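You operate a simulated robot arm through the tools that you are given. There is no shell and no other tool. Be economical: measure what you need, move in short steps, check, and stop when the job is done.

The job below is to be done with a simulated two-armed robot. You get a single attempt, and the scene is never put back.

## Task
Put the 57 cm ticket block from the top of the teal bench on top of the red roll there and the 59 cm ticket block on the upper middle left shelf of the near side rack. Put the red bow from the top of the teal bench on the top of the small white table and the cream bow on the top of the press cabinet. Put the 26 mm small ring from the top of the teal bench on the cream disc there and the 24 mm small ring on the shelf of the teal bench. Stack the 52 mm small block from the top of the teal bench on top of the 50 mm small block. The order is free. Set down upright: ticket block.

It is judged by the outcome, as a careful person would: the job done as asked, and still so three seconds after it is handed in. It fails if anything else is knocked over, pushed out of place, dropped, spilled or broken.

## Robot
Two 7-joint arms with two-finger grippers on one trunk, on a base that drives. Base frame: it is fixed to the floor where the robot stands at the start and does not move with it; the origin is under the middle of the robot, x ahead of it, y to its left, z up; the surface under the hand at the start is at about z = 0.84. Lengths are in m, angles in rad, forces in N, time in s.
The left shoulder is at the start at [0.136, 0.216, 1.032], the right one opposite. With the tool pointing down near the work surface each hand reaches from about 0.1 to 0.88 m from the robot's upright axis, wherever it stands, measured 20 degrees to its own side. Places, roughly: bow [0.5, 0, 0.75]; disc (12x12x1 cm) [0.8, 0.3, 0.8]; roll (6x6x5 cm) [0.4, 0.3, 0.9]; shelf of the teal bench [0.7, -0.3, 0.2]; small block [0.5, 0.25, 0.75]; small ring [0.5, 0, 0.75]; ticket block [0.75, 0, 0.75]; top of the press cabinet (27x20 cm) [-1.3, -3.44, 0.82]; top of the small white table [-3.3, -0.5, 0.8]; upper middle left shelf of the near side rack [0.8, -2.1, 1.2]. Payload 3.18 kg a hand.
Tool frame (each hand has its own): the origin (TCP) lies between the finger pads and is the grasp point; the fingertips stand 0.03 m ahead of it; z points along the fingers, y is the line along which they close. The gripper opens to 0.144 m. The gripper's body begins 0.103 m behind the TCP.
Orientation is that of the tool frame in the base frame, as a unit quaternion [w, x, y, z]. With the fingers straight down and closing along the base's y, the tool's x points along the base's -x, its y along +y and its z along -z.

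## Interface
- The arms move only by the tool apply_moves. It takes "left_series", "right_series" or both (then of equal length, played together; a hand with none holds still); each is a list of rows, each an object (a shift or turn left out is 0, a gripper value left out holds the last) with "dr": the turn, a rotation vector about the tool's x, y, z in rad, a list of three; "travel": the shift along the tool's x, y, z in m, a list of three; "claw": the opening, from 0 (shut) to 1 (fully open). In form: [{"dr": [ax, ay, az], "travel": [x, y, z], "claw": claw}, ...]. A call has 1 to 12 rows; each row is the pose to reach, as a shift and turn from the pose commanded when the call began, along the tool's axes at that moment. A row lasts 0.2 s, in which the tool goes at most 0.05 m and 0.15 rad; a call with a longer step from one row to the next is refused whole, and so is a gripper value outside its range. A pose out of reach is approached as far as the arm can. The call stops where the force on the tool passes 40 N (or 10 N more than at its start, if that is more) or the arm is blocked; 0.2 s more then pass. The fingers move at their own pace and stop on an object; they squeeze with about 22 N. The grip force told is the motor's: it shows also when the fingers shut on nothing. Time passes only in rows, and 0.2 s behind the last, so rows that repeat a pose let the fingers close. It gives the time, the measured TCP pose, the force on the tool (base axes), the opening and the grip force at its end, in the units of the frame above (readings bear some noise), with the torque about the TCP (base axes, N m) and any sound that the robot's microphone picked up.
- Cameras (640 x 400 px; columns grow to the right, rows downward): "scene" is now at [0.2679, 0.0101, 1.2337]; the picture's right is [0.13, -0.99, 0.00], its down [-0.39, -0.05, -0.92] and it looks along [0.91, 0.12, -0.39] (base axes); focal length 214 px, centre (320, 200). "left" rides on the left gripper at [0.076, -0.016, -0.143] in its tool frame; the picture's right is [0.21, 0.98, 0.00], its down [-0.84, 0.18, -0.51] and it looks along [-0.50, 0.11, 0.86] (tool axes); focal length 218 px, centre (320, 200). "right" rides on the right gripper at [0.076, 0.016, -0.143] in its tool frame; the picture's right is [-0.21, 0.98, 0.00], its down [-0.84, -0.18, -0.51] and it looks along [-0.50, -0.11, 0.86] (tool axes); focal length 218 px, centre (320, 200). There is no depth. A picture from a camera that has moved, and an enlarged one, comes with that camera's place and axes in the base frame and with its lens.
- grab_frame(camera): a new picture of that camera. The clock stands still meanwhile.
- move_column(by): slides the trunk up (or, below 0, down) by that many m; the arms and the scene camera ride with it, the base frame stays. It gives what a move gives, with no picture.
- base_move(legs): drives the robot by 1 to 6 legs, each [ahead, left, turn to the left] in m, m and rad, along the robot's own axes; the way and the turn of a leg run together, so that a leg with both is an arc; at most 1.5 m and 3.142 rad a leg. The arms and the cameras ride along, it lands a little off, and it stops where it bumps. It gives what a move gives.
- turn_head(pan, tilt): turns the head with the scene camera to pan (to the left, within 1.396 rad either way) and tilt (down, from -0.506 to 1.204), counted from straight ahead of the robot. It gives what a move gives.
- inspect(camera, box): a new picture of the part [left, top, right, bottom] of that camera's present view, enlarged. The clock stands still meanwhile.
- hand_in(): hands the job in; it is judged then, once.

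Go step by step. Nothing tells you exact positions but the pictures and the camera data: compare them with the known pose of the tool, close in by small moves and look again before you grip or let go. The budget is 207 turns and 202 pictures, counting those below and the enlarged ones. Unless the task says otherwise, let go and move clear before handing in.

The tools are called after "Call:" by a JSON object that holds its "api" and its "payload". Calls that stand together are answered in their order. apply_moves: Moves the arms, as the interface text tells. Its arguments: {"type":"object","properties":{"left_series":{"type":"array","items":{"type":"object","properties":{"dr":{"type":"array","items":{"type":"number"}},"travel":{"type":"array","items":{"type":"number"}},"claw":{"type":"number"}}}},"right_series":{"type":"array","items":{"type":"object","properties":{"dr":{"type":"array","items":{"type":"number"}},"travel":{"type":"array","items":{"type":"number"}},"claw":{"type":"number"}}}}},"required":[]} The other tools are called the same way: move_column (by) slides the trunk up or down; base_move (legs) drives the base; turn_head (pan, tilt) turns the head that bears the scene camera; grab_frame (camera) takes a picture; inspect (camera, box) takes an enlarged picture of a part of a camera's view; hand_in () hands the job in.

At the start:

```text
clock: 0.0
left_position: [0.3942, 0.3004, 1.1127]
left_tool_rot: [0.0, 0.0, 1.0, 0.0]
left_wrist_force: [-0.5, -0.5, 0.0]
left_ft_torque: [-0.01, -0.01, -0.01]
left_gripper_width: 0.1441
left_grasp_force: 0.0
right_position: [0.3653, -0.0748, 1.0771]
right_tool_rot: [-0.013, 0.049, 0.998, -0.043]
right_wrist_force: [133.9, 28.8, -106.6]
right_ft_torque: [-8.43, 10.98, -7.63]
right_gripper_width: 0.1438
right_grasp_force: 0.2
trunk travel left (down, up): [-0.119, 0.251]
robot x, y, heading: [0.0023, 0.0028, 0.003]
head pan, tilt: [0.284, 1.201]
```

scene: 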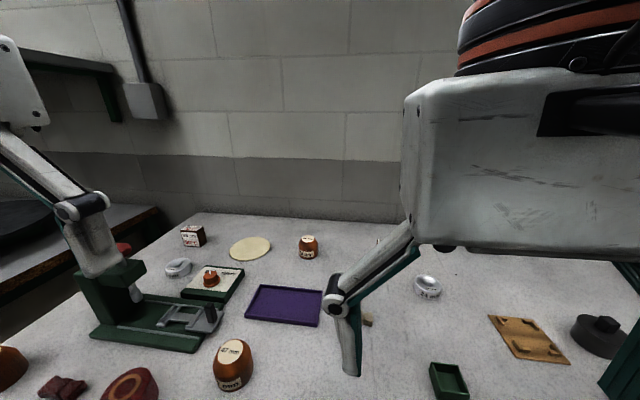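
right: 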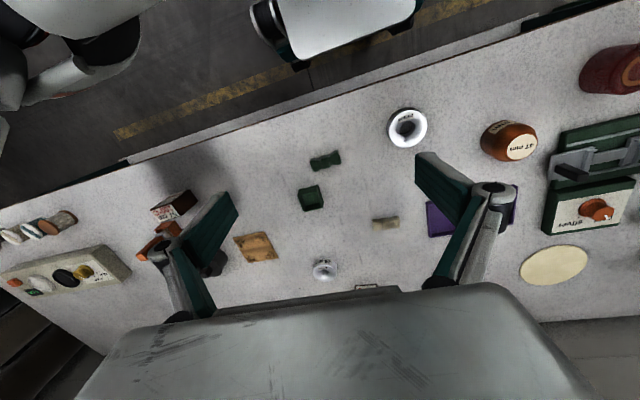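
left: 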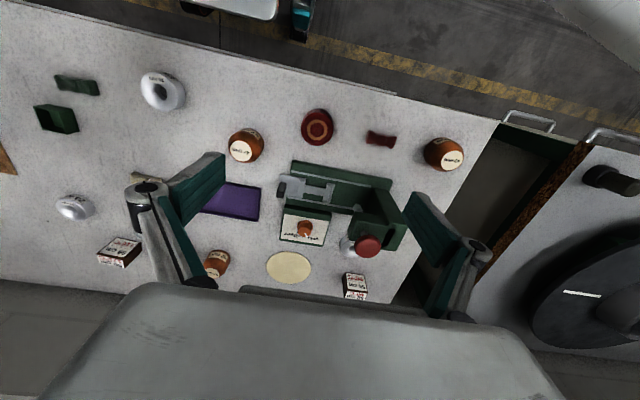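

I see the bench with rings, blocks, bows and bottles, but the right wrist reads a large force at the start. I'll look around first, before moving anything.

Call:
{"api": "inspect", "payload": {"camera": "left", "box": [0, 40, 320, 300]}}

Call:
{"api": "inspect", "payload": {"camera": "left", "box": [200, 80, 500, 310]}}

Call:
{"api": "inspect", "payload": {"camera": "right", "box": [0, 80, 350, 330]}}

Call:
{"api": "inspect", "payload": {"camera": "right", "box": [290, 30, 640, 300]}}

Call:
{"api": "grab_frame", "payload": {"camera": "scene"}}

```text
1.54 times, centred on (160, 170) of left
camera zoom: at [0.3173, 0.2844, 1.2543], right [-0.21, 0.98, 0.0], down [0.84, 0.18, 0.51], along [0.5, 0.11, -0.86], focal length 336 px, centre (566, 246)
```

zoom: 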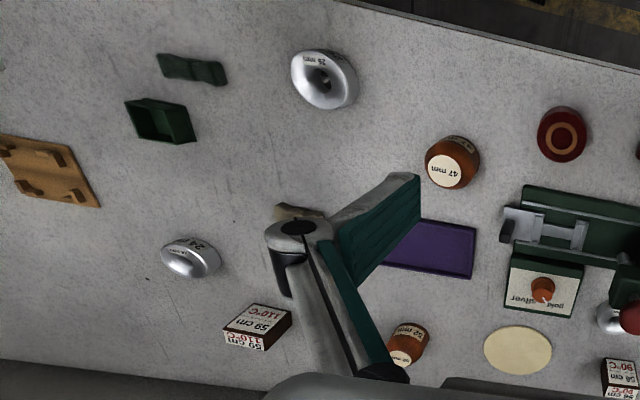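

```text
1.74 times, centred on (350, 195) of left
camera zoom: at [0.3173, 0.2844, 1.2543], right [-0.21, 0.98, 0.0], down [0.84, 0.18, 0.51], along [0.5, 0.11, -0.86], focal length 380 px, centre (268, 209)
```

zoom: 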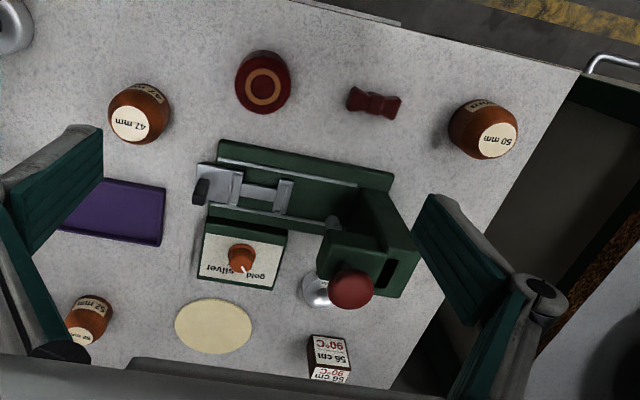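

```text
1.60 times, centred on (175, 205) of right
camera zoom: at [0.2971, -0.0396, 1.2196], right [0.3, 0.95, -0.09], down [0.84, -0.22, 0.5], along [0.46, -0.23, -0.86], focal length 349 px, centre (552, 192)
```

zoom: 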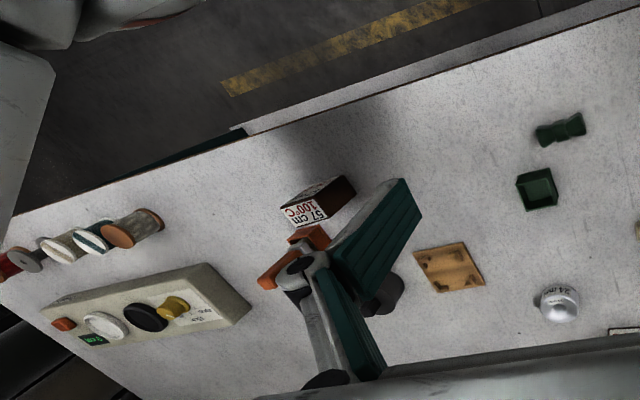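

```text
1.48 times, centred on (465, 165) of right
camera zoom: at [0.2971, -0.0396, 1.2196], right [0.3, 0.95, -0.09], down [0.84, -0.22, 0.5], along [0.46, -0.23, -0.86], focal length 323 px, centre (105, 252)
```

zoom: 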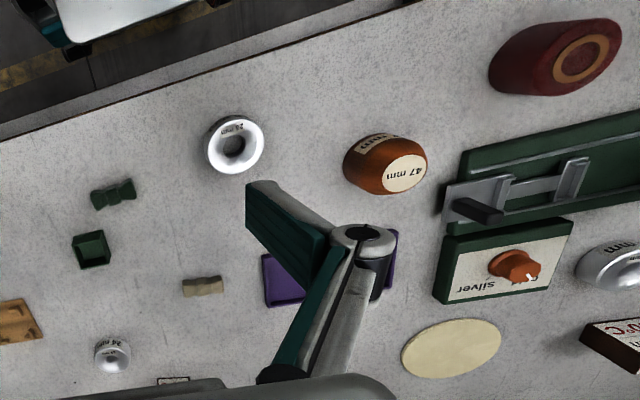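

```text
194 pictures are left
camera scene: at [0.2679, 0.0101, 1.2337], right [0.13, -0.99, 0.0], down [-0.39, -0.05, -0.92], along [0.91, 0.12, -0.39], focal length 214 px, centre (320, 200)
```

scene: 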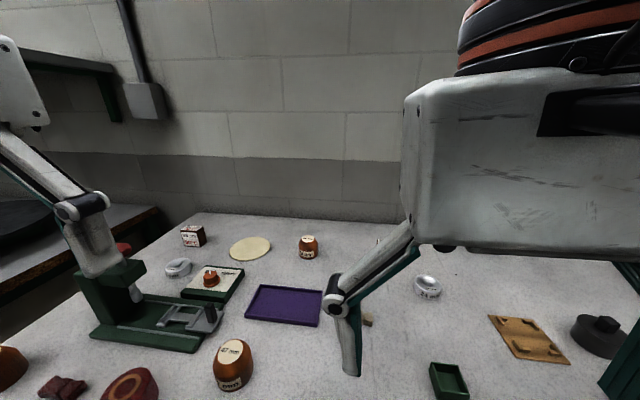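

The small blocks are the orange labelled pieces (47, 50 and 52 mm), and I can also see rings, ticket blocks and bows. Next I test the head, and hold still with both arms to read the forces.

Call:
{"api": "turn_head", "payload": {"pan": 0.0, "tilt": 0.7}}

Call:
{"api": "apply_moves", "payload": {"left_series": [{"travel": [0, 0, 0]}], "right_series": [{"travel": [0, 0, 0]}]}}

Call:
{"api": "grab_frame", "payload": {"camera": "scene"}}

```text
clock: 0.9
left_position: [0.3935, 0.3003, 1.112]
left_tool_rot: [0.0, 0.0, 1.0, 0.0]
left_wrist_force: [0.2, -0.3, 0.0]
left_ft_torque: [0.0, 0.07, -0.01]
left_gripper_width: 0.1439
left_grasp_force: 0.0
right_position: [0.369, -0.0763, 1.0769]
right_tool_rot: [-0.016, 0.052, 0.998, -0.043]
right_wrist_force: [-0.2, 0.4, 0.7]
right_ft_torque: [0.02, -0.01, -0.01]
right_gripper_width: 0.1441
right_grasp_force: 0.1
trunk travel left (down, up): [-0.119, 0.251]
robot x, y, heading: [-0.0003, 0.0015, 0.005]
head pan, tilt: [0.0, 0.7]
```

```text
clock: 1.3
left_position: [0.3939, 0.3006, 1.1128]
left_tool_rot: [0.001, 0.0, 1.0, 0.0]
left_wrist_force: [-0.4, -0.1, 0.2]
left_ft_torque: [-0.02, 0.01, 0.0]
left_gripper_width: 0.1439
left_grasp_force: 0.0
right_position: [0.3688, -0.0758, 1.0769]
right_tool_rot: [-0.016, 0.052, 0.998, -0.044]
right_wrist_force: [-0.3, 0.0, 0.6]
right_ft_torque: [0.02, 0.05, -0.01]
right_gripper_width: 0.1439
right_grasp_force: 0.0
trunk travel left (down, up): [-0.119, 0.251]
robot x, y, heading: [-0.0001, -0.0014, -0.0]
head pan, tilt: [0.0, 0.7]
```

```text
193 pictures are left
camera scene: at [0.2666, -0.0014, 1.2224], right [0.01, -1.0, 0.0], down [-0.5, -0.01, -0.87], along [0.87, 0.01, -0.5], focal length 214 px, centre (320, 200)
```

scene: 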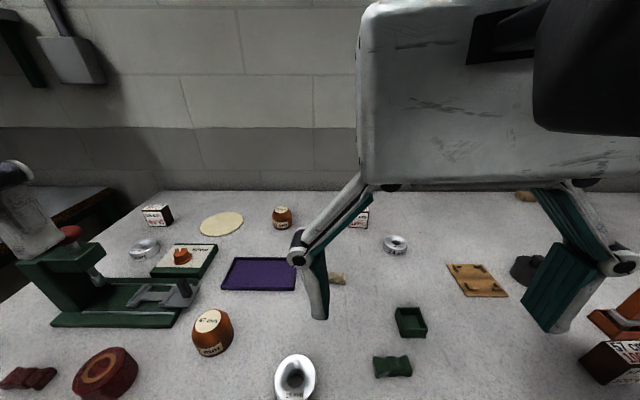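

The forces are clean now, and triangulating puts the bench top at about z = 0.84. The 57 cm block is near [0.43, -0.44], so I move the right hand to view it and straighten its tilt.

Call:
{"api": "apply_moves", "payload": {"right_series": [{"dr": [-0.088, -0.032, -0.104], "travel": [0.0, -0.04, 0]}, {"dr": [-0.088, -0.032, -0.104], "travel": [0.01, -0.085, 0]}, {"dr": [-0.088, -0.032, -0.104], "travel": [0.02, -0.13, 0]}, {"dr": [-0.088, -0.032, -0.104], "travel": [0.02, -0.175, 0]}, {"dr": [-0.088, -0.032, -0.104], "travel": [0.02, -0.22, 0]}, {"dr": [-0.088, -0.032, -0.104], "travel": [0.02, -0.265, 0]}, {"dr": [-0.088, -0.032, -0.104], "travel": [0.02, -0.31, 0]}, {"dr": [-0.088, -0.032, -0.104], "travel": [0.02, -0.34, 0]}]}}

Call:
{"api": "grab_frame", "payload": {"camera": "right"}}

Call:
{"api": "grab_frame", "payload": {"camera": "scene"}}

```text
clock: 1.8
left_position: [0.3936, 0.2998, 1.1138]
left_tool_rot: [0.001, 0.001, 1.0, -0.001]
left_wrist_force: [0.2, 1.1, -0.8]
left_ft_torque: [-0.1, 0.04, 0.01]
left_gripper_width: 0.1441
left_grasp_force: 0.1
right_position: [0.3705, -0.1226, 1.0801]
right_tool_rot: [0.009, 0.007, 1.0, -0.002]
right_wrist_force: [53.5, 13.7, -29.9]
right_ft_torque: [-2.54, 5.09, -2.16]
right_gripper_width: 0.1439
right_grasp_force: 0.1
trunk travel left (down, up): [-0.119, 0.251]
robot x, y, heading: [0.0005, -0.0004, 0.004]
head pan, tilt: [0.0, 0.7]
stopped in row 2 (right hand): the force on the tool passed its limit at 77 N (the readings are from after the stop); the commanded pose is now the measured one
```

```text
192 pictures are left
camera right: at [0.2907, -0.1058, 1.2196], right [0.22, 0.97, 0.0], down [0.83, -0.19, 0.52], along [0.51, -0.12, -0.85], focal length 218 px, centre (320, 200)
```

right: 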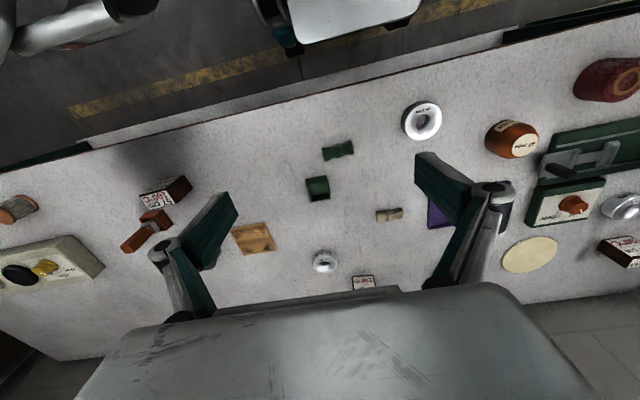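

```text
191 pictures are left
camera scene: at [0.2617, -0.0114, 1.2106], right [-0.11, -0.99, 0.0], down [-0.61, 0.07, -0.79], along [0.78, -0.09, -0.61], focal length 214 px, centre (320, 200)
```

scene: 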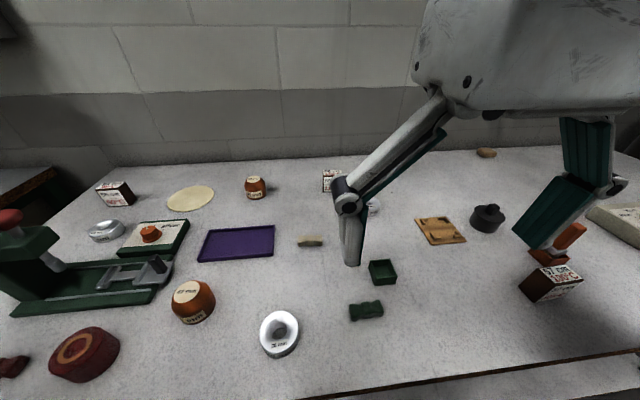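

The head camera got nudged and the right hand feels a push along +x, so the hand is touching the head. I move the hand forward and away first.

Call:
{"api": "apply_moves", "payload": {"right_series": [{"travel": [-0.04, 0, 0.01]}, {"travel": [-0.08, 0, 0.02]}, {"travel": [-0.12, -0.01, 0.03]}]}}

Call:
{"api": "grab_frame", "payload": {"camera": "scene"}}

```text
clock: 2.6
left_position: [0.3932, 0.2993, 1.1123]
left_tool_rot: [0.0, 0.001, 1.0, -0.001]
left_wrist_force: [0.4, 0.7, 0.2]
left_ft_torque: [0.03, 0.02, 0.04]
left_gripper_width: 0.144
left_grasp_force: 0.0
right_position: [0.4864, -0.133, 1.0517]
right_tool_rot: [0.008, 0.002, 1.0, -0.002]
right_wrist_force: [-0.1, 0.1, -0.4]
right_ft_torque: [0.02, -0.01, -0.01]
right_gripper_width: 0.1438
right_grasp_force: 0.0
trunk travel left (down, up): [-0.119, 0.251]
robot x, y, heading: [-0.0021, 0.0006, -0.001]
head pan, tilt: [0.0, 0.7]
```

```text
190 pictures are left
camera scene: at [0.2615, -0.0028, 1.2069], right [0.0, -1.0, 0.0], down [-0.64, 0.0, -0.76], along [0.76, 0.0, -0.64], focal length 214 px, centre (320, 200)
```

scene: 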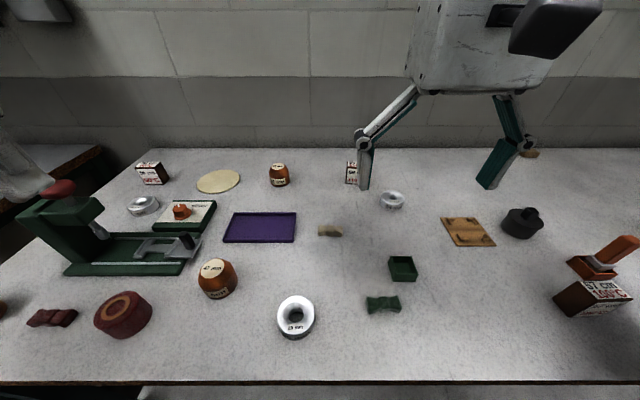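

The head is free again. I move the right hand out to the right, then look down at the 57 cm block.

Call:
{"api": "apply_moves", "payload": {"right_series": [{"travel": [0, -0.05, 0]}, {"travel": [0, -0.1, 0]}, {"travel": [0, -0.15, 0]}, {"travel": [0.02, -0.19, 0]}, {"travel": [0.06, -0.22, 0]}, {"travel": [0.1, -0.25, 0]}, {"travel": [0.14, -0.27, 0]}, {"travel": [0.16, -0.28, 0]}]}}

Call:
{"api": "grab_frame", "payload": {"camera": "right"}}

Call:
{"api": "inspect", "payload": {"camera": "scene", "box": [480, 180, 640, 340]}}

Call:
{"api": "inspect", "payload": {"camera": "scene", "box": [80, 140, 420, 350]}}

```text
clock: 4.4
left_position: [0.3944, 0.3002, 1.1108]
left_tool_rot: [0.0, -0.001, 1.0, 0.0]
left_wrist_force: [0.1, 1.0, -0.1]
left_ft_torque: [0.0, 0.02, 0.02]
left_gripper_width: 0.1437
left_grasp_force: 0.0
right_position: [0.3305, -0.3639, 1.0329]
right_tool_rot: [0.008, 0.002, 1.0, -0.002]
right_wrist_force: [-0.4, 0.3, 0.7]
right_ft_torque: [0.03, 0.01, 0.01]
right_gripper_width: 0.144
right_grasp_force: 0.1
right hand out of reach, approached as far as the arm can: row 5, 6, 7, 8
trunk travel left (down, up): [-0.119, 0.251]
robot x, y, heading: [-0.0017, 0.0031, 0.001]
head pan, tilt: [0.0, 0.7]
```

```text
189 pictures are left
camera right: at [0.2524, -0.346, 1.174], right [0.21, 0.98, 0.0], down [0.83, -0.18, 0.52], along [0.51, -0.11, -0.85], focal length 218 px, centre (320, 200)
```

right: 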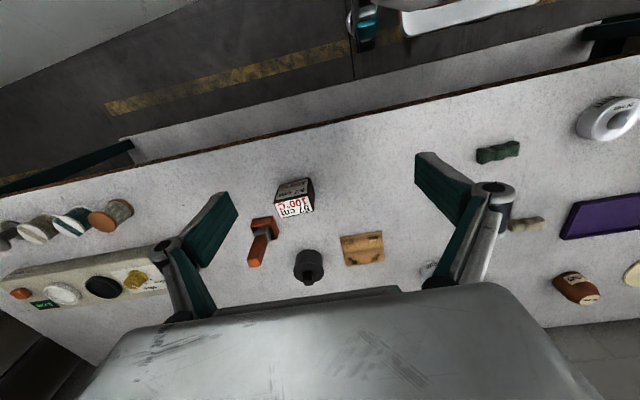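

```text
2.50 times, centred on (560, 260) of scene
camera zoom: at [0.2613, -0.0023, 1.2069], right [0.0, -1.0, 0.0], down [-0.64, 0.0, -0.76], along [0.76, 0.0, -0.64], focal length 536 px, centre (-280, 50)
```

zoom: 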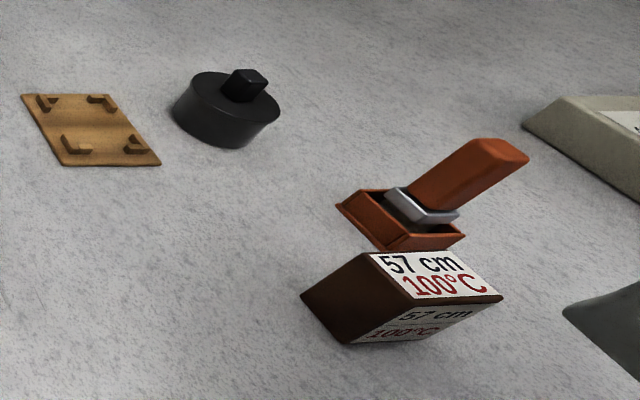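

```text
1.88 times, centred on (250, 245) of scene
camera zoom: at [0.2613, -0.0023, 1.2069], right [0.0, -1.0, 0.0], down [-0.64, 0.0, -0.76], along [0.76, 0.0, -0.64], focal length 404 px, centre (452, 115)
```

zoom: 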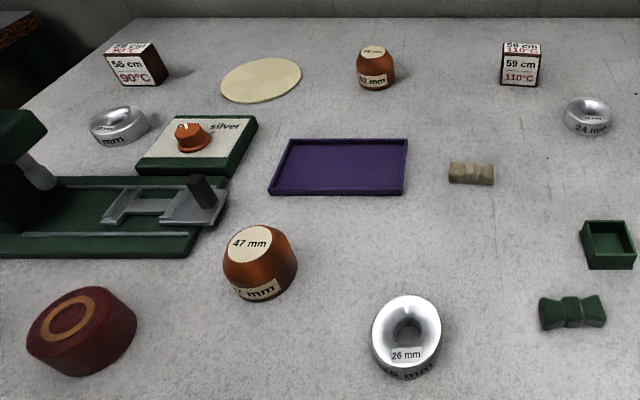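

The 57 cm block stands upright with its label on top, and a stamp lies just behind it. I zoom in with the right wrist camera to measure it.

Call:
{"api": "inspect", "payload": {"camera": "right", "box": [230, 150, 390, 290]}}

```text
2.86 times, centred on (310, 220) of right
camera zoom: at [0.2524, -0.346, 1.174], right [0.21, 0.98, 0.0], down [0.83, -0.18, 0.52], along [0.51, -0.11, -0.85], focal length 624 px, centre (349, 143)
```

zoom: 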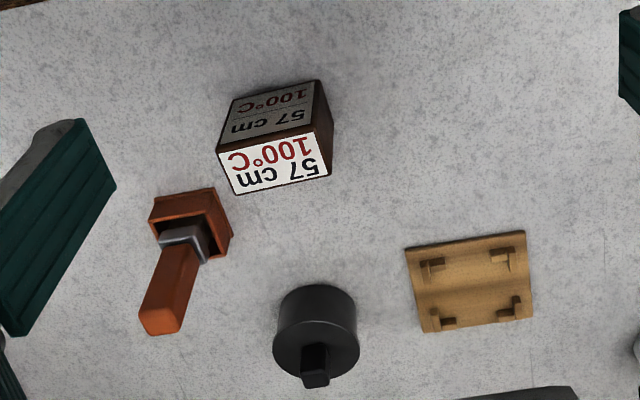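

The 57 cm block measures about 55×28×58 mm, centred near [0.42, -0.422] and aligned with the axes. I move forward a little first to settle the commanded pose.

Call:
{"api": "apply_moves", "payload": {"right_series": [{"travel": [-0.04, 0, 0]}, {"travel": [-0.08, 0, 0.02], "claw": 0.6}, {"travel": [-0.09, 0, 0.05], "claw": 0.6}]}}

```text
clock: 5.2
left_position: [0.3949, 0.2999, 1.1117]
left_tool_rot: [0.001, 0.0, 1.0, -0.001]
left_wrist_force: [0.4, -0.5, 0.1]
left_ft_torque: [0.01, 0.03, 0.0]
left_gripper_width: 0.1442
left_grasp_force: 0.0
right_position: [0.4232, -0.3655, 0.9847]
right_tool_rot: [0.007, 0.003, 1.0, -0.001]
right_wrist_force: [0.8, 0.5, -0.1]
right_ft_torque: [0.02, 0.05, 0.03]
right_gripper_width: 0.0864
right_grasp_force: 0.1
trunk travel left (down, up): [-0.119, 0.251]
robot x, y, heading: [-0.0013, -0.0034, 0.007]
head pan, tilt: [0.0, 0.7]
```

The hand is now at [0.423, -0.366, 0.985]. I shift it over the block and check before going down.

Call:
{"api": "apply_moves", "payload": {"right_series": [{"travel": [0.001, -0.04, 0]}, {"travel": [0.002, -0.056, 0.02]}]}}

Call:
{"api": "grab_frame", "payload": {"camera": "right"}}

Call:
{"api": "inspect", "payload": {"camera": "scene", "box": [440, 120, 640, 340]}}

```text
clock: 5.8
left_position: [0.3938, 0.2993, 1.1115]
left_tool_rot: [0.0, 0.0, 1.0, 0.0]
left_wrist_force: [-0.1, -1.0, 0.2]
left_ft_torque: [0.01, 0.03, 0.0]
left_gripper_width: 0.1439
left_grasp_force: 0.0
right_position: [0.4227, -0.3911, 0.9525]
right_tool_rot: [0.007, 0.002, 1.0, -0.002]
right_wrist_force: [-0.3, -0.5, 0.2]
right_ft_torque: [-0.01, -0.01, 0.03]
right_gripper_width: 0.0864
right_grasp_force: 0.1
right hand out of reach, approached as far as the arm can: row 1, 2
trunk travel left (down, up): [-0.119, 0.251]
robot x, y, heading: [0.0027, -0.0001, 0.001]
head pan, tilt: [0.0, 0.7]
```

```text
185 pictures are left
camera right: at [0.3455, -0.3755, 1.0946], right [0.21, 0.98, 0.0], down [0.83, -0.18, 0.52], along [0.51, -0.11, -0.85], focal length 218 px, centre (320, 200)
```

right: 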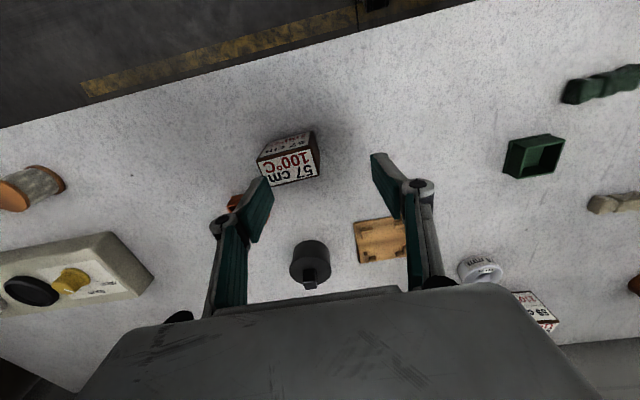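

```text
1.82 times, centred on (540, 230) of scene
camera zoom: at [0.2614, -0.0028, 1.2068], right [0.0, -1.0, 0.0], down [-0.64, 0.0, -0.76], along [0.76, 0.0, -0.64], focal length 390 px, centre (-80, 146)
```

zoom: 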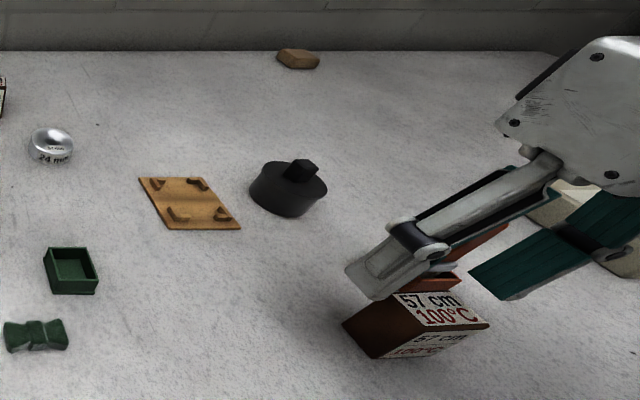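

The right arm can't go further out on its own side, so I'll raise the hand and shift the base to the right and back a little.

Call:
{"api": "apply_moves", "payload": {"right_series": [{"travel": [0, 0.0, -0.05]}, {"travel": [0, 0, -0.08]}]}}

Call:
{"api": "base_move", "payload": {"legs": [[-0.08, -0.18, 0]]}}

Call:
{"api": "grab_frame", "payload": {"camera": "right"}}

```text
clock: 6.4
left_position: [0.3924, 0.3001, 1.1119]
left_tool_rot: [0.0, 0.0, 1.0, 0.001]
left_wrist_force: [0.1, 1.0, 0.1]
left_ft_torque: [0.0, 0.0, -0.01]
left_gripper_width: 0.144
left_grasp_force: 0.1
right_position: [0.4224, -0.3622, 1.0201]
right_tool_rot: [0.007, 0.003, 1.0, -0.003]
right_wrist_force: [-0.3, -0.3, 0.3]
right_ft_torque: [0.04, 0.02, 0.02]
right_gripper_width: 0.0862
right_grasp_force: 0.1
right hand out of reach, approached as far as the arm can: row 1, 2
trunk travel left (down, up): [-0.119, 0.251]
robot x, y, heading: [0.0011, -0.0003, 0.001]
head pan, tilt: [0.0, 0.7]
```

```text
clock: 8.7
left_position: [0.3146, 0.1181, 1.1123]
left_tool_rot: [0.0, 0.0, 1.0, 0.0]
left_wrist_force: [0.1, -0.6, -0.1]
left_ft_torque: [0.01, 0.0, -0.03]
left_gripper_width: 0.1438
left_grasp_force: 0.1
right_position: [0.3427, -0.5464, 1.0189]
right_tool_rot: [0.008, 0.002, 1.0, -0.002]
right_wrist_force: [0.6, 0.1, 0.2]
right_ft_torque: [0.01, -0.01, 0.01]
right_gripper_width: 0.0863
right_grasp_force: 0.1
trunk travel left (down, up): [-0.119, 0.251]
robot x, y, heading: [-0.0794, -0.1791, 0.002]
head pan, tilt: [0.0, 0.7]
```

```text
183 pictures are left
camera right: at [0.2655, -0.5283, 1.1612], right [0.21, 0.98, 0.0], down [0.83, -0.18, 0.52], along [0.51, -0.11, -0.85], focal length 218 px, centre (320, 200)
```

right: 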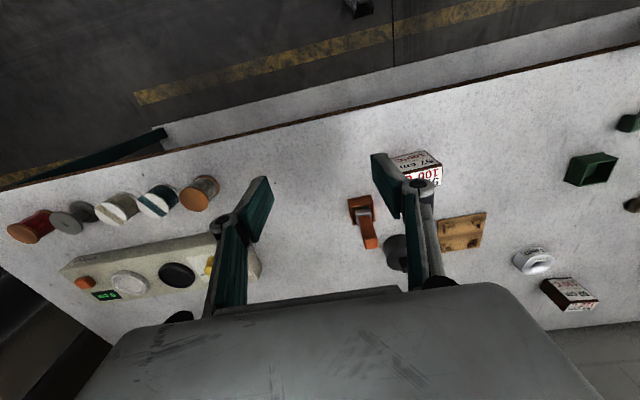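

The block is now within comfortable reach, so I move over it.

Call:
{"api": "apply_moves", "payload": {"right_series": [{"travel": [-0.025, 0.04, 0]}, {"travel": [-0.05, 0.08, 0]}, {"travel": [-0.077, 0.122, 0.03]}]}}

Call:
{"api": "grab_frame", "payload": {"camera": "right"}}

Call:
{"api": "grab_frame", "payload": {"camera": "scene"}}

```text
refused: row 3 steps farther than a row can; nothing moved
```

```text
182 pictures are left
camera right: at [0.2655, -0.5283, 1.1612], right [0.21, 0.98, 0.0], down [0.83, -0.18, 0.52], along [0.51, -0.11, -0.85], focal length 218 px, centre (320, 200)
```

right: 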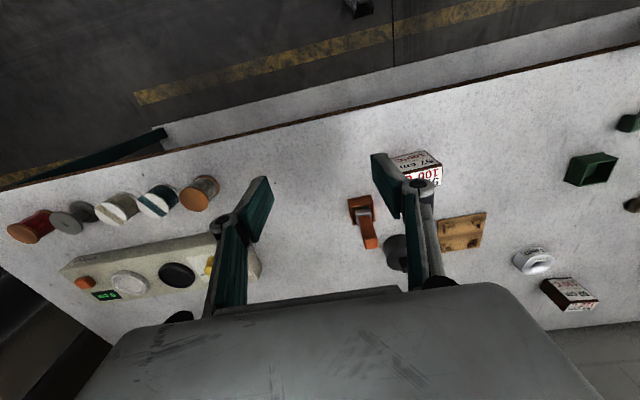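

```text
181 pictures are left
camera scene: at [0.1813, -0.1846, 1.2071], right [0.0, -1.0, 0.0], down [-0.64, 0.0, -0.77], along [0.77, 0.0, -0.64], focal length 214 px, centre (320, 200)
```

scene: 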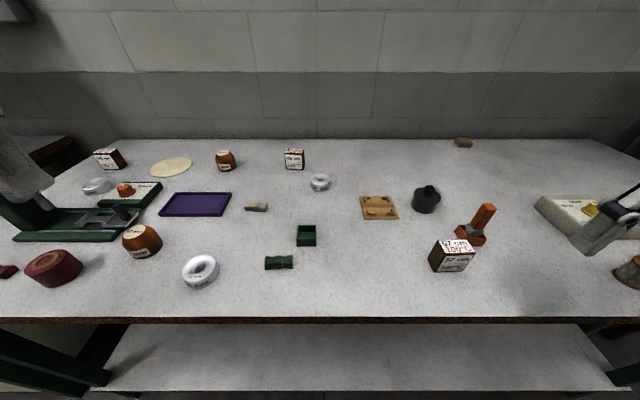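

That step was too long and got refused; I retry with shorter rows.

Call:
{"api": "apply_moves", "payload": {"right_series": [{"travel": [-0.025, 0.04, 0]}, {"travel": [-0.05, 0.08, 0]}, {"travel": [-0.07, 0.115, 0.02]}, {"travel": [-0.076, 0.123, 0.03]}]}}

Call:
{"api": "grab_frame", "payload": {"camera": "right"}}

Call:
{"api": "inspect", "payload": {"camera": "scene", "box": [380, 160, 560, 300]}}

```text
clock: 9.7
left_position: [0.3133, 0.1179, 1.1122]
left_tool_rot: [0.0, 0.0, 1.0, 0.0]
left_wrist_force: [1.0, 0.2, -0.3]
left_ft_torque: [0.01, -0.03, -0.02]
left_gripper_width: 0.144
left_grasp_force: 0.0
right_position: [0.4212, -0.4227, 0.9911]
right_tool_rot: [0.008, 0.004, 1.0, -0.002]
right_wrist_force: [-0.8, 0.7, 0.0]
right_ft_torque: [0.0, -0.02, 0.03]
right_gripper_width: 0.0868
right_grasp_force: 0.1
trunk travel left (down, up): [-0.119, 0.251]
robot x, y, heading: [-0.0832, -0.1799, -0.003]
head pan, tilt: [0.0, 0.7]
```

```text
180 pictures are left
camera right: at [0.3437, -0.4052, 1.1326], right [0.22, 0.98, 0.0], down [0.83, -0.18, 0.52], along [0.51, -0.11, -0.85], focal length 218 px, centre (320, 200)
```

right: 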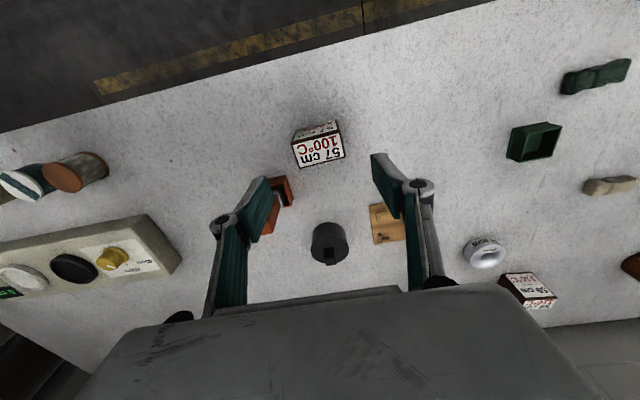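

```text
2.86 times, centred on (470, 230) of scene
camera zoom: at [0.1811, -0.1845, 1.2072], right [0.0, -1.0, 0.0], down [-0.64, 0.0, -0.77], along [0.77, 0.0, -0.64], focal length 613 px, centre (-109, 114)
```

zoom: 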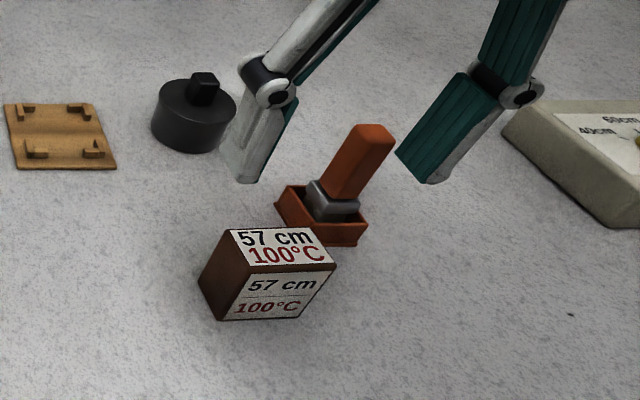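

The block sits centred under the gripper, and the stamp clears the fingers. I descend and grip it.

Call:
{"api": "apply_moves", "payload": {"right_series": [{"travel": [0.001, 0, 0.045]}, {"travel": [0.001, 0, 0.085]}, {"travel": [0.001, 0, 0.108]}, {"travel": [0.001, 0, 0.108]}]}}

Call:
{"api": "inspect", "payload": {"camera": "scene", "box": [380, 160, 560, 300]}}

Call:
{"api": "apply_moves", "payload": {"right_series": [{"claw": 0.3}, {"claw": 0.25}, {"claw": 0.25}]}}

```text
clock: 10.7
left_position: [0.3145, 0.1173, 1.1116]
left_tool_rot: [0.002, 0.0, 1.0, -0.001]
left_wrist_force: [-0.1, -0.5, 0.0]
left_ft_torque: [0.02, 0.01, 0.0]
left_gripper_width: 0.1439
left_grasp_force: 0.1
right_position: [0.4218, -0.423, 0.8827]
right_tool_rot: [0.008, 0.003, 1.0, -0.002]
right_wrist_force: [0.5, -0.1, 0.6]
right_ft_torque: [0.01, 0.0, -0.02]
right_gripper_width: 0.0862
right_grasp_force: 0.2
trunk travel left (down, up): [-0.119, 0.251]
robot x, y, heading: [-0.0806, -0.1836, 0.001]
head pan, tilt: [0.0, 0.7]
```

```text
2.86 times, centred on (470, 230) of scene
camera zoom: at [0.1811, -0.1842, 1.2072], right [0.0, -1.0, 0.0], down [-0.64, 0.0, -0.77], along [0.77, 0.0, -0.64], focal length 613 px, centre (-109, 114)
```

zoom: 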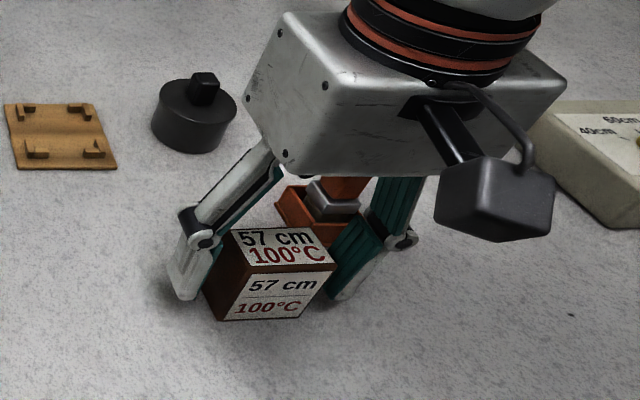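

```text
clock: 11.5
left_position: [0.3144, 0.1176, 1.1133]
left_tool_rot: [0.0, 0.0, 1.0, 0.0]
left_wrist_force: [0.4, -0.1, 0.0]
left_ft_torque: [0.04, 0.0, -0.02]
left_gripper_width: 0.1437
left_grasp_force: 0.0
right_position: [0.4219, -0.424, 0.8823]
right_tool_rot: [0.008, 0.002, 1.0, -0.002]
right_wrist_force: [-0.3, -0.8, 2.4]
right_ft_torque: [0.09, 0.05, -0.01]
right_gripper_width: 0.0553
right_grasp_force: 21.9
trunk travel left (down, up): [-0.119, 0.251]
robot x, y, heading: [-0.0794, -0.1809, 0.003]
head pan, tilt: [0.0, 0.7]
```

The block is gripped at 55 mm. I lift it straight up, then drive left.

Call:
{"api": "apply_moves", "payload": {"right_series": [{"travel": [0, 0, -0.04]}, {"travel": [0, 0, -0.09]}, {"travel": [0, 0, -0.13]}]}}

Call:
{"api": "base_move", "payload": {"legs": [[0, 0.45, 0]]}}

Call:
{"api": "grab_frame", "payload": {"camera": "scene"}}

Call:
{"api": "grab_frame", "payload": {"camera": "left"}}

```text
clock: 12.3
left_position: [0.3138, 0.1184, 1.1122]
left_tool_rot: [0.001, 0.0, 1.0, 0.0]
left_wrist_force: [-0.6, -0.3, 0.8]
left_ft_torque: [-0.01, -0.06, 0.02]
left_gripper_width: 0.1441
left_grasp_force: 0.1
right_position: [0.4196, -0.4222, 1.0137]
right_tool_rot: [0.009, 0.002, 1.0, -0.003]
right_wrist_force: [-0.1, 0.0, 0.5]
right_ft_torque: [0.0, 0.01, 0.0]
right_gripper_width: 0.0553
right_grasp_force: 21.7
trunk travel left (down, up): [-0.119, 0.251]
robot x, y, heading: [-0.0821, -0.182, -0.003]
head pan, tilt: [0.0, 0.7]
```

```text
clock: 16.7
left_position: [0.3129, 0.5667, 1.1119]
left_tool_rot: [0.0, -0.002, 1.0, 0.0]
left_wrist_force: [-0.1, 0.1, 0.5]
left_ft_torque: [-0.02, 0.01, 0.02]
left_gripper_width: 0.1442
left_grasp_force: 0.2
right_position: [0.4207, 0.0257, 1.0124]
right_tool_rot: [0.008, 0.001, 1.0, -0.001]
right_wrist_force: [-0.5, -0.1, -0.9]
right_ft_torque: [0.02, -0.04, 0.01]
right_gripper_width: 0.0552
right_grasp_force: 22.5
trunk travel left (down, up): [-0.119, 0.251]
robot x, y, heading: [-0.079, 0.2612, 0.004]
head pan, tilt: [0.0, 0.7]
```

```text
177 pictures are left
camera scene: at [0.1807, 0.2633, 1.207], right [0.0, -1.0, 0.0], down [-0.64, 0.0, -0.76], along [0.76, 0.0, -0.64], focal length 214 px, centre (320, 200)
```

scene: 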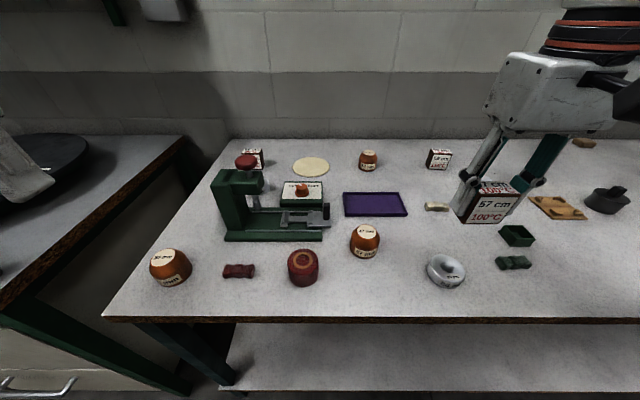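

```text
176 pictures are left
camera left: at [0.2359, 0.5502, 1.2545], right [-0.21, 0.98, 0.0], down [0.84, 0.18, 0.51], along [0.5, 0.11, -0.86], focal length 218 px, centre (320, 200)
```

left: 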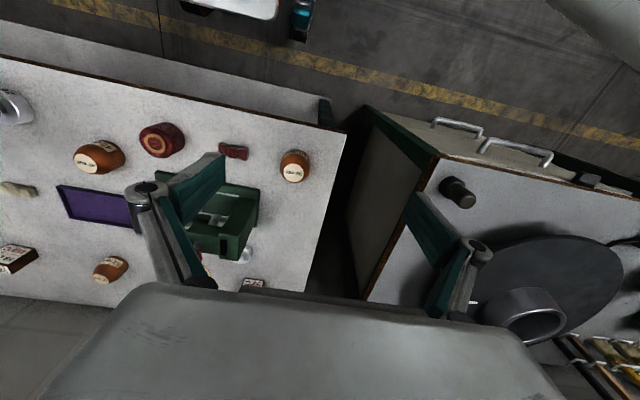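

Now I locate the red roll precisely with zooms from the scene camera and the left wrist.

Call:
{"api": "inspect", "payload": {"camera": "scene", "box": [210, 220, 400, 320]}}

Call:
{"api": "inspect", "payload": {"camera": "left", "box": [60, 100, 340, 280]}}

```text
3.37 times, centred on (305, 270) of scene
camera zoom: at [0.1807, 0.2633, 1.207], right [0.0, -1.0, 0.0], down [-0.64, 0.0, -0.76], along [0.76, 0.0, -0.64], focal length 722 px, centre (370, -36)
```

zoom: 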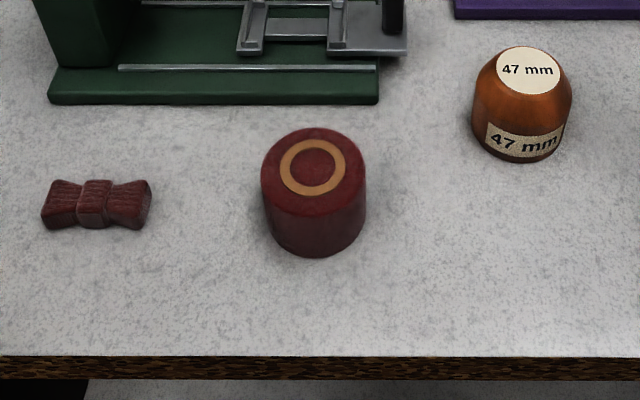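

```text
2.22 times, centred on (200, 190) of left
camera zoom: at [0.2359, 0.5502, 1.2545], right [-0.21, 0.98, 0.0], down [0.84, 0.18, 0.51], along [0.5, 0.11, -0.86], focal length 485 px, centre (587, 222)
```

zoom: 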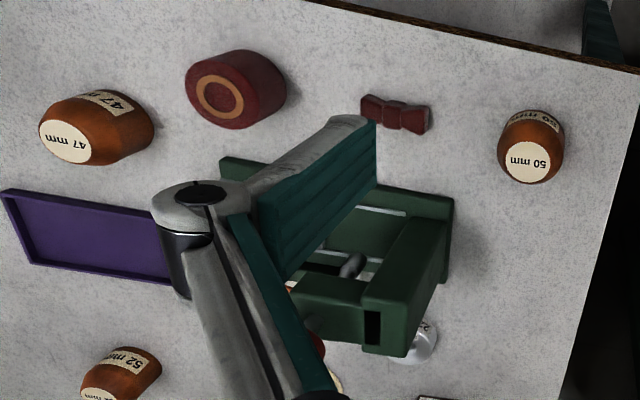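

The roll top is at about [0.400, 0.294, 0.885]. I move the block above it.

Call:
{"api": "apply_moves", "payload": {"right_series": [{"travel": [0.003, 0.045, 0]}, {"travel": [0.006, 0.09, 0]}, {"travel": [0.009, 0.135, 0]}, {"travel": [0.012, 0.18, 0]}, {"travel": [0.015, 0.225, 0]}, {"travel": [0.02, 0.268, 0]}, {"travel": [0.02, 0.268, 0.02]}, {"travel": [0.02, 0.268, 0.02]}]}}

Call:
{"api": "inspect", "payload": {"camera": "scene", "box": [210, 180, 400, 320]}}

Call:
{"api": "grab_frame", "payload": {"camera": "left"}}

Call:
{"api": "grab_frame", "payload": {"camera": "right"}}

```text
clock: 18.5
left_position: [0.3126, 0.5656, 1.1122]
left_tool_rot: [0.001, -0.002, 1.0, 0.0]
left_wrist_force: [-0.7, 0.4, -0.1]
left_ft_torque: [-0.02, 0.03, -0.03]
left_gripper_width: 0.1437
left_grasp_force: 0.1
right_position: [0.4018, 0.2923, 0.9912]
right_tool_rot: [0.008, 0.001, 1.0, -0.001]
right_wrist_force: [0.5, 0.0, -0.5]
right_ft_torque: [-0.04, -0.01, -0.01]
right_gripper_width: 0.0551
right_grasp_force: 22.2
trunk travel left (down, up): [-0.119, 0.251]
robot x, y, heading: [-0.0837, 0.2663, 0.002]
head pan, tilt: [0.0, 0.7]
```

```text
2.86 times, centred on (305, 250) of scene
camera zoom: at [0.1803, 0.2635, 1.2072], right [0.0, -1.0, 0.0], down [-0.64, 0.0, -0.77], along [0.77, 0.0, -0.64], focal length 613 px, centre (363, 57)
```

zoom: 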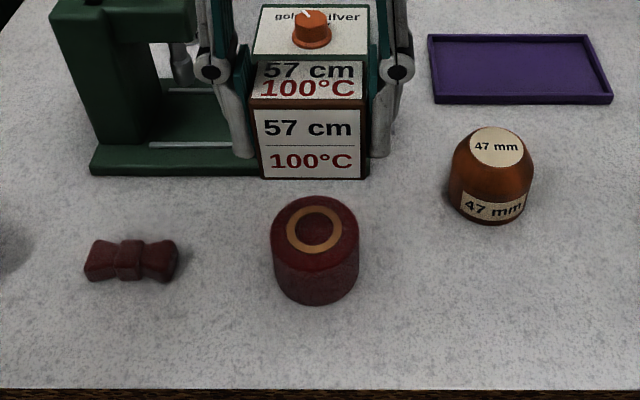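

```text
172 pictures are left
camera left: at [0.2354, 0.5504, 1.2547], right [-0.21, 0.98, 0.0], down [0.84, 0.18, 0.51], along [0.5, 0.11, -0.86], focal length 218 px, centre (320, 200)
```

left: 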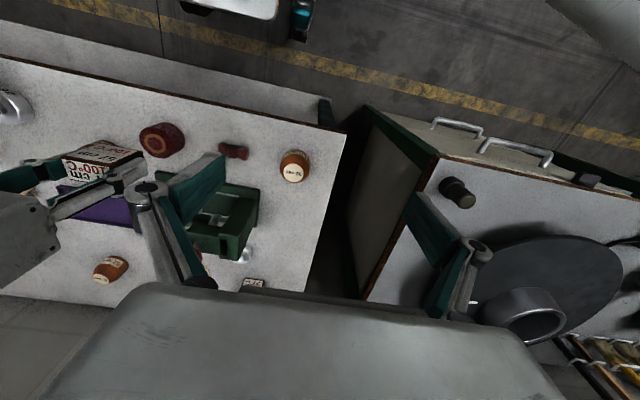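

```text
171 pictures are left
camera right: at [0.3243, 0.3098, 1.1316], right [0.21, 0.98, 0.0], down [0.83, -0.18, 0.52], along [0.51, -0.11, -0.85], focal length 218 px, centre (320, 200)
```

right: 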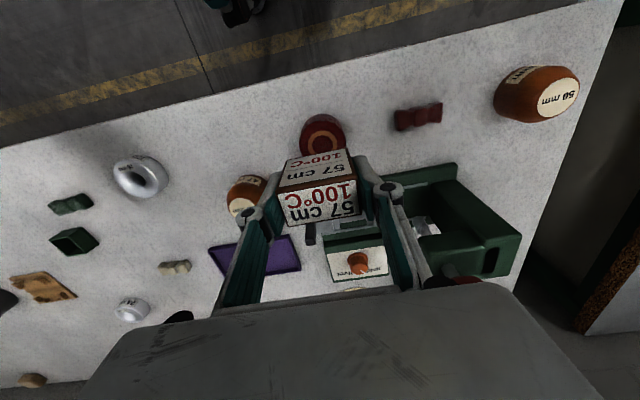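

The pictures put the roll at about [0.397, 0.294]. I nudge the block into line and lower it in small steps.

Call:
{"api": "apply_moves", "payload": {"right_series": [{"travel": [0.005, 0.004, 0.02]}, {"travel": [0.005, 0.004, 0.045]}, {"travel": [0.005, 0.004, 0.054]}, {"travel": [0.005, 0.004, 0.054]}]}}

Call:
{"api": "inspect", "payload": {"camera": "scene", "box": [240, 200, 370, 300]}}

Call:
{"api": "inspect", "payload": {"camera": "left", "box": [60, 80, 260, 230]}}

```text
clock: 19.5
left_position: [0.3128, 0.5658, 1.1119]
left_tool_rot: [0.0, -0.001, 1.0, 0.0]
left_wrist_force: [0.9, -0.3, 0.2]
left_ft_torque: [0.01, -0.01, -0.03]
left_gripper_width: 0.1441
left_grasp_force: 0.0
right_position: [0.4002, 0.2977, 0.9378]
right_tool_rot: [0.008, 0.002, 1.0, -0.002]
right_wrist_force: [-0.4, 0.4, 0.2]
right_ft_torque: [-0.01, 0.03, -0.01]
right_gripper_width: 0.0553
right_grasp_force: 22.7
trunk travel left (down, up): [-0.119, 0.251]
robot x, y, heading: [-0.075, 0.2632, 0.002]
head pan, tilt: [0.0, 0.7]
```

```text
4.00 times, centred on (305, 250) of scene
camera zoom: at [0.1807, 0.2632, 1.2071], right [0.0, -1.0, 0.0], down [-0.64, 0.0, -0.76], along [0.76, 0.0, -0.64], focal length 858 px, centre (380, 0)
```

zoom: 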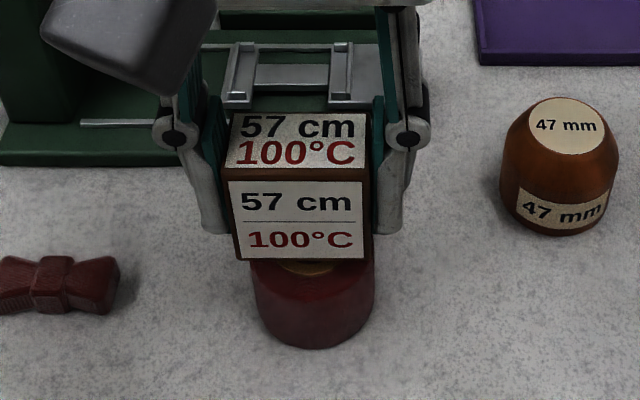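

```text
2.67 times, centred on (160, 155) of left
camera zoom: at [0.2359, 0.5501, 1.2546], right [-0.21, 0.98, 0.0], down [0.84, 0.18, 0.51], along [0.5, 0.11, -0.86], focal length 582 px, centre (747, 320)
```

zoom: 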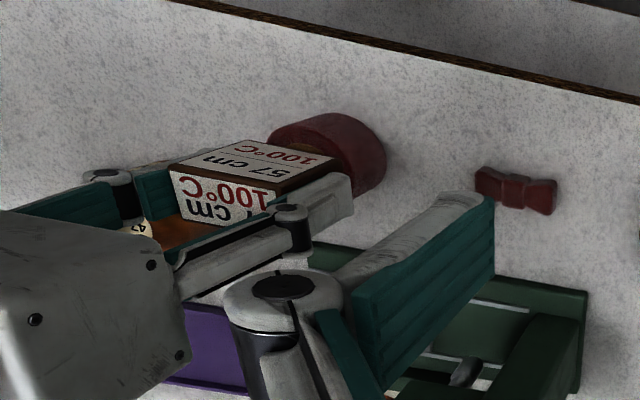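

The block looks about 3 mm too far left; I correct that and lower it gently until it touches.

Call:
{"api": "apply_moves", "payload": {"right_series": [{"travel": [0.001, -0.003, 0.002]}, {"travel": [0.001, -0.003, 0.004]}, {"travel": [0.001, -0.003, 0.006]}, {"travel": [0.001, -0.003, 0.008]}]}}

Call:
{"api": "inspect", "payload": {"camera": "scene", "box": [240, 200, 370, 300]}}

```text
clock: 20.5
left_position: [0.3125, 0.5659, 1.1122]
left_tool_rot: [0.0, -0.002, 1.0, 0.0]
left_wrist_force: [0.7, -0.2, -0.2]
left_ft_torque: [-0.04, 0.05, 0.02]
left_gripper_width: 0.1441
left_grasp_force: 0.1
right_position: [0.3965, 0.2944, 0.9296]
right_tool_rot: [0.007, 0.002, 1.0, -0.003]
right_wrist_force: [-0.3, 0.0, -0.6]
right_ft_torque: [-0.01, -0.02, 0.0]
right_gripper_width: 0.0548
right_grasp_force: 22.0
trunk travel left (down, up): [-0.119, 0.251]
robot x, y, heading: [-0.0802, 0.2634, 0.003]
head pan, tilt: [0.0, 0.7]
```

```text
4.00 times, centred on (305, 250) of scene
camera zoom: at [0.1807, 0.2632, 1.207], right [0.0, -1.0, 0.0], down [-0.64, 0.0, -0.76], along [0.76, 0.0, -0.64], focal length 858 px, centre (380, 0)
```

zoom: 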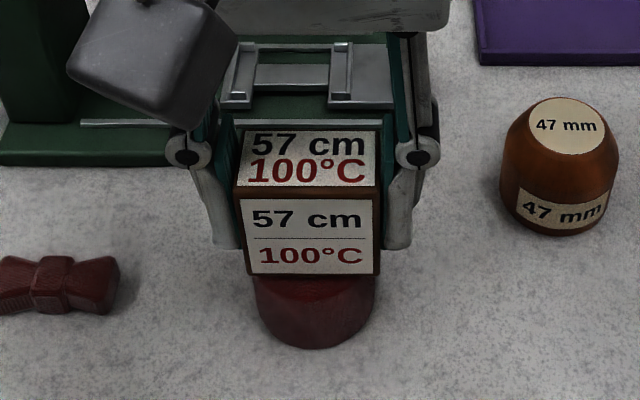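

Well centred and no contact yet. I keep lowering by millimetres.

Call:
{"api": "apply_moves", "payload": {"right_series": [{"travel": [0, 0, 0.0015]}, {"travel": [0, 0, 0.003]}, {"travel": [0, 0, 0.0045]}]}}

Call:
{"api": "inspect", "payload": {"camera": "scene", "box": [240, 200, 370, 300]}}

```text
clock: 21.3
left_position: [0.3121, 0.5652, 1.1141]
left_tool_rot: [0.001, -0.002, 1.0, 0.001]
left_wrist_force: [-1.1, 0.0, 0.2]
left_ft_torque: [-0.01, -0.03, 0.0]
left_gripper_width: 0.1439
left_grasp_force: 0.1
right_position: [0.3984, 0.2948, 0.9278]
right_tool_rot: [0.01, 0.001, 1.0, -0.001]
right_wrist_force: [2.0, -3.1, 16.9]
right_ft_torque: [-0.13, -0.05, -0.02]
right_gripper_width: 0.0552
right_grasp_force: 21.8
trunk travel left (down, up): [-0.119, 0.251]
robot x, y, heading: [-0.0811, 0.2651, 0.004]
head pan, tilt: [0.0, 0.7]
```

```text
4.00 times, centred on (305, 250) of scene
camera zoom: at [0.1795, 0.2629, 1.2078], right [0.0, -1.0, 0.0], down [-0.64, 0.0, -0.77], along [0.77, 0.0, -0.64], focal length 858 px, centre (380, 0)
```

zoom: 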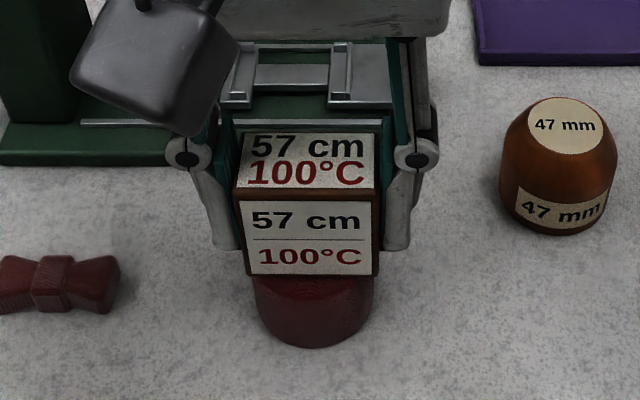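

Contact is felt at 17 N. I ease off a touch, open, and rise straight up.

Call:
{"api": "apply_moves", "payload": {"right_series": [{"travel": [0, 0, -0.002]}, {"travel": [0, 0, -0.002], "claw": 0.5}, {"travel": [0, 0, -0.002], "claw": 0.55}, {"travel": [0, 0, -0.03], "claw": 0.55}, {"travel": [0, 0, -0.07], "claw": 0.55}, {"travel": [0, 0, -0.11], "claw": 0.55}]}}

Call:
{"api": "inspect", "payload": {"camera": "scene", "box": [240, 200, 370, 300]}}

Call:
{"api": "grab_frame", "payload": {"camera": "right"}}

```text
clock: 22.7
left_position: [0.3118, 0.5664, 1.1121]
left_tool_rot: [0.001, -0.002, 1.0, 0.0]
left_wrist_force: [-0.2, 1.0, 0.6]
left_ft_torque: [0.02, -0.05, 0.05]
left_gripper_width: 0.1439
left_grasp_force: 0.1
right_position: [0.3933, 0.2946, 1.0346]
right_tool_rot: [0.007, 0.0, 1.0, -0.002]
right_wrist_force: [0.1, 0.6, 0.7]
right_ft_torque: [0.01, -0.03, 0.01]
right_gripper_width: 0.0792
right_grasp_force: 0.0
trunk travel left (down, up): [-0.119, 0.251]
robot x, y, heading: [-0.0797, 0.2638, -0.0]
head pan, tilt: [0.0, 0.7]
```

```text
4.00 times, centred on (305, 250) of scene
camera zoom: at [0.1797, 0.2633, 1.2075], right [0.0, -1.0, 0.0], down [-0.64, 0.0, -0.77], along [0.77, 0.0, -0.64], focal length 858 px, centre (380, 0)
```

zoom: 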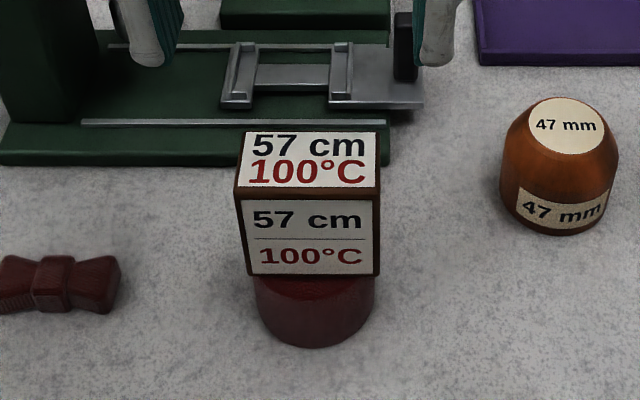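

```text
165 pictures are left
camera right: at [0.3159, 0.3118, 1.1766], right [0.21, 0.98, 0.0], down [0.83, -0.18, 0.52], along [0.51, -0.11, -0.85], focal length 218 px, centre (320, 200)
```

right: 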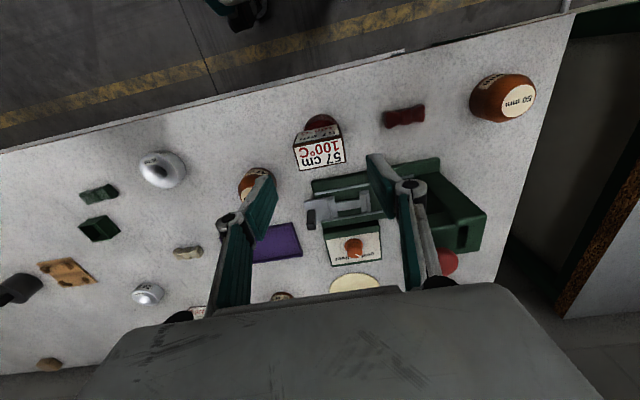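

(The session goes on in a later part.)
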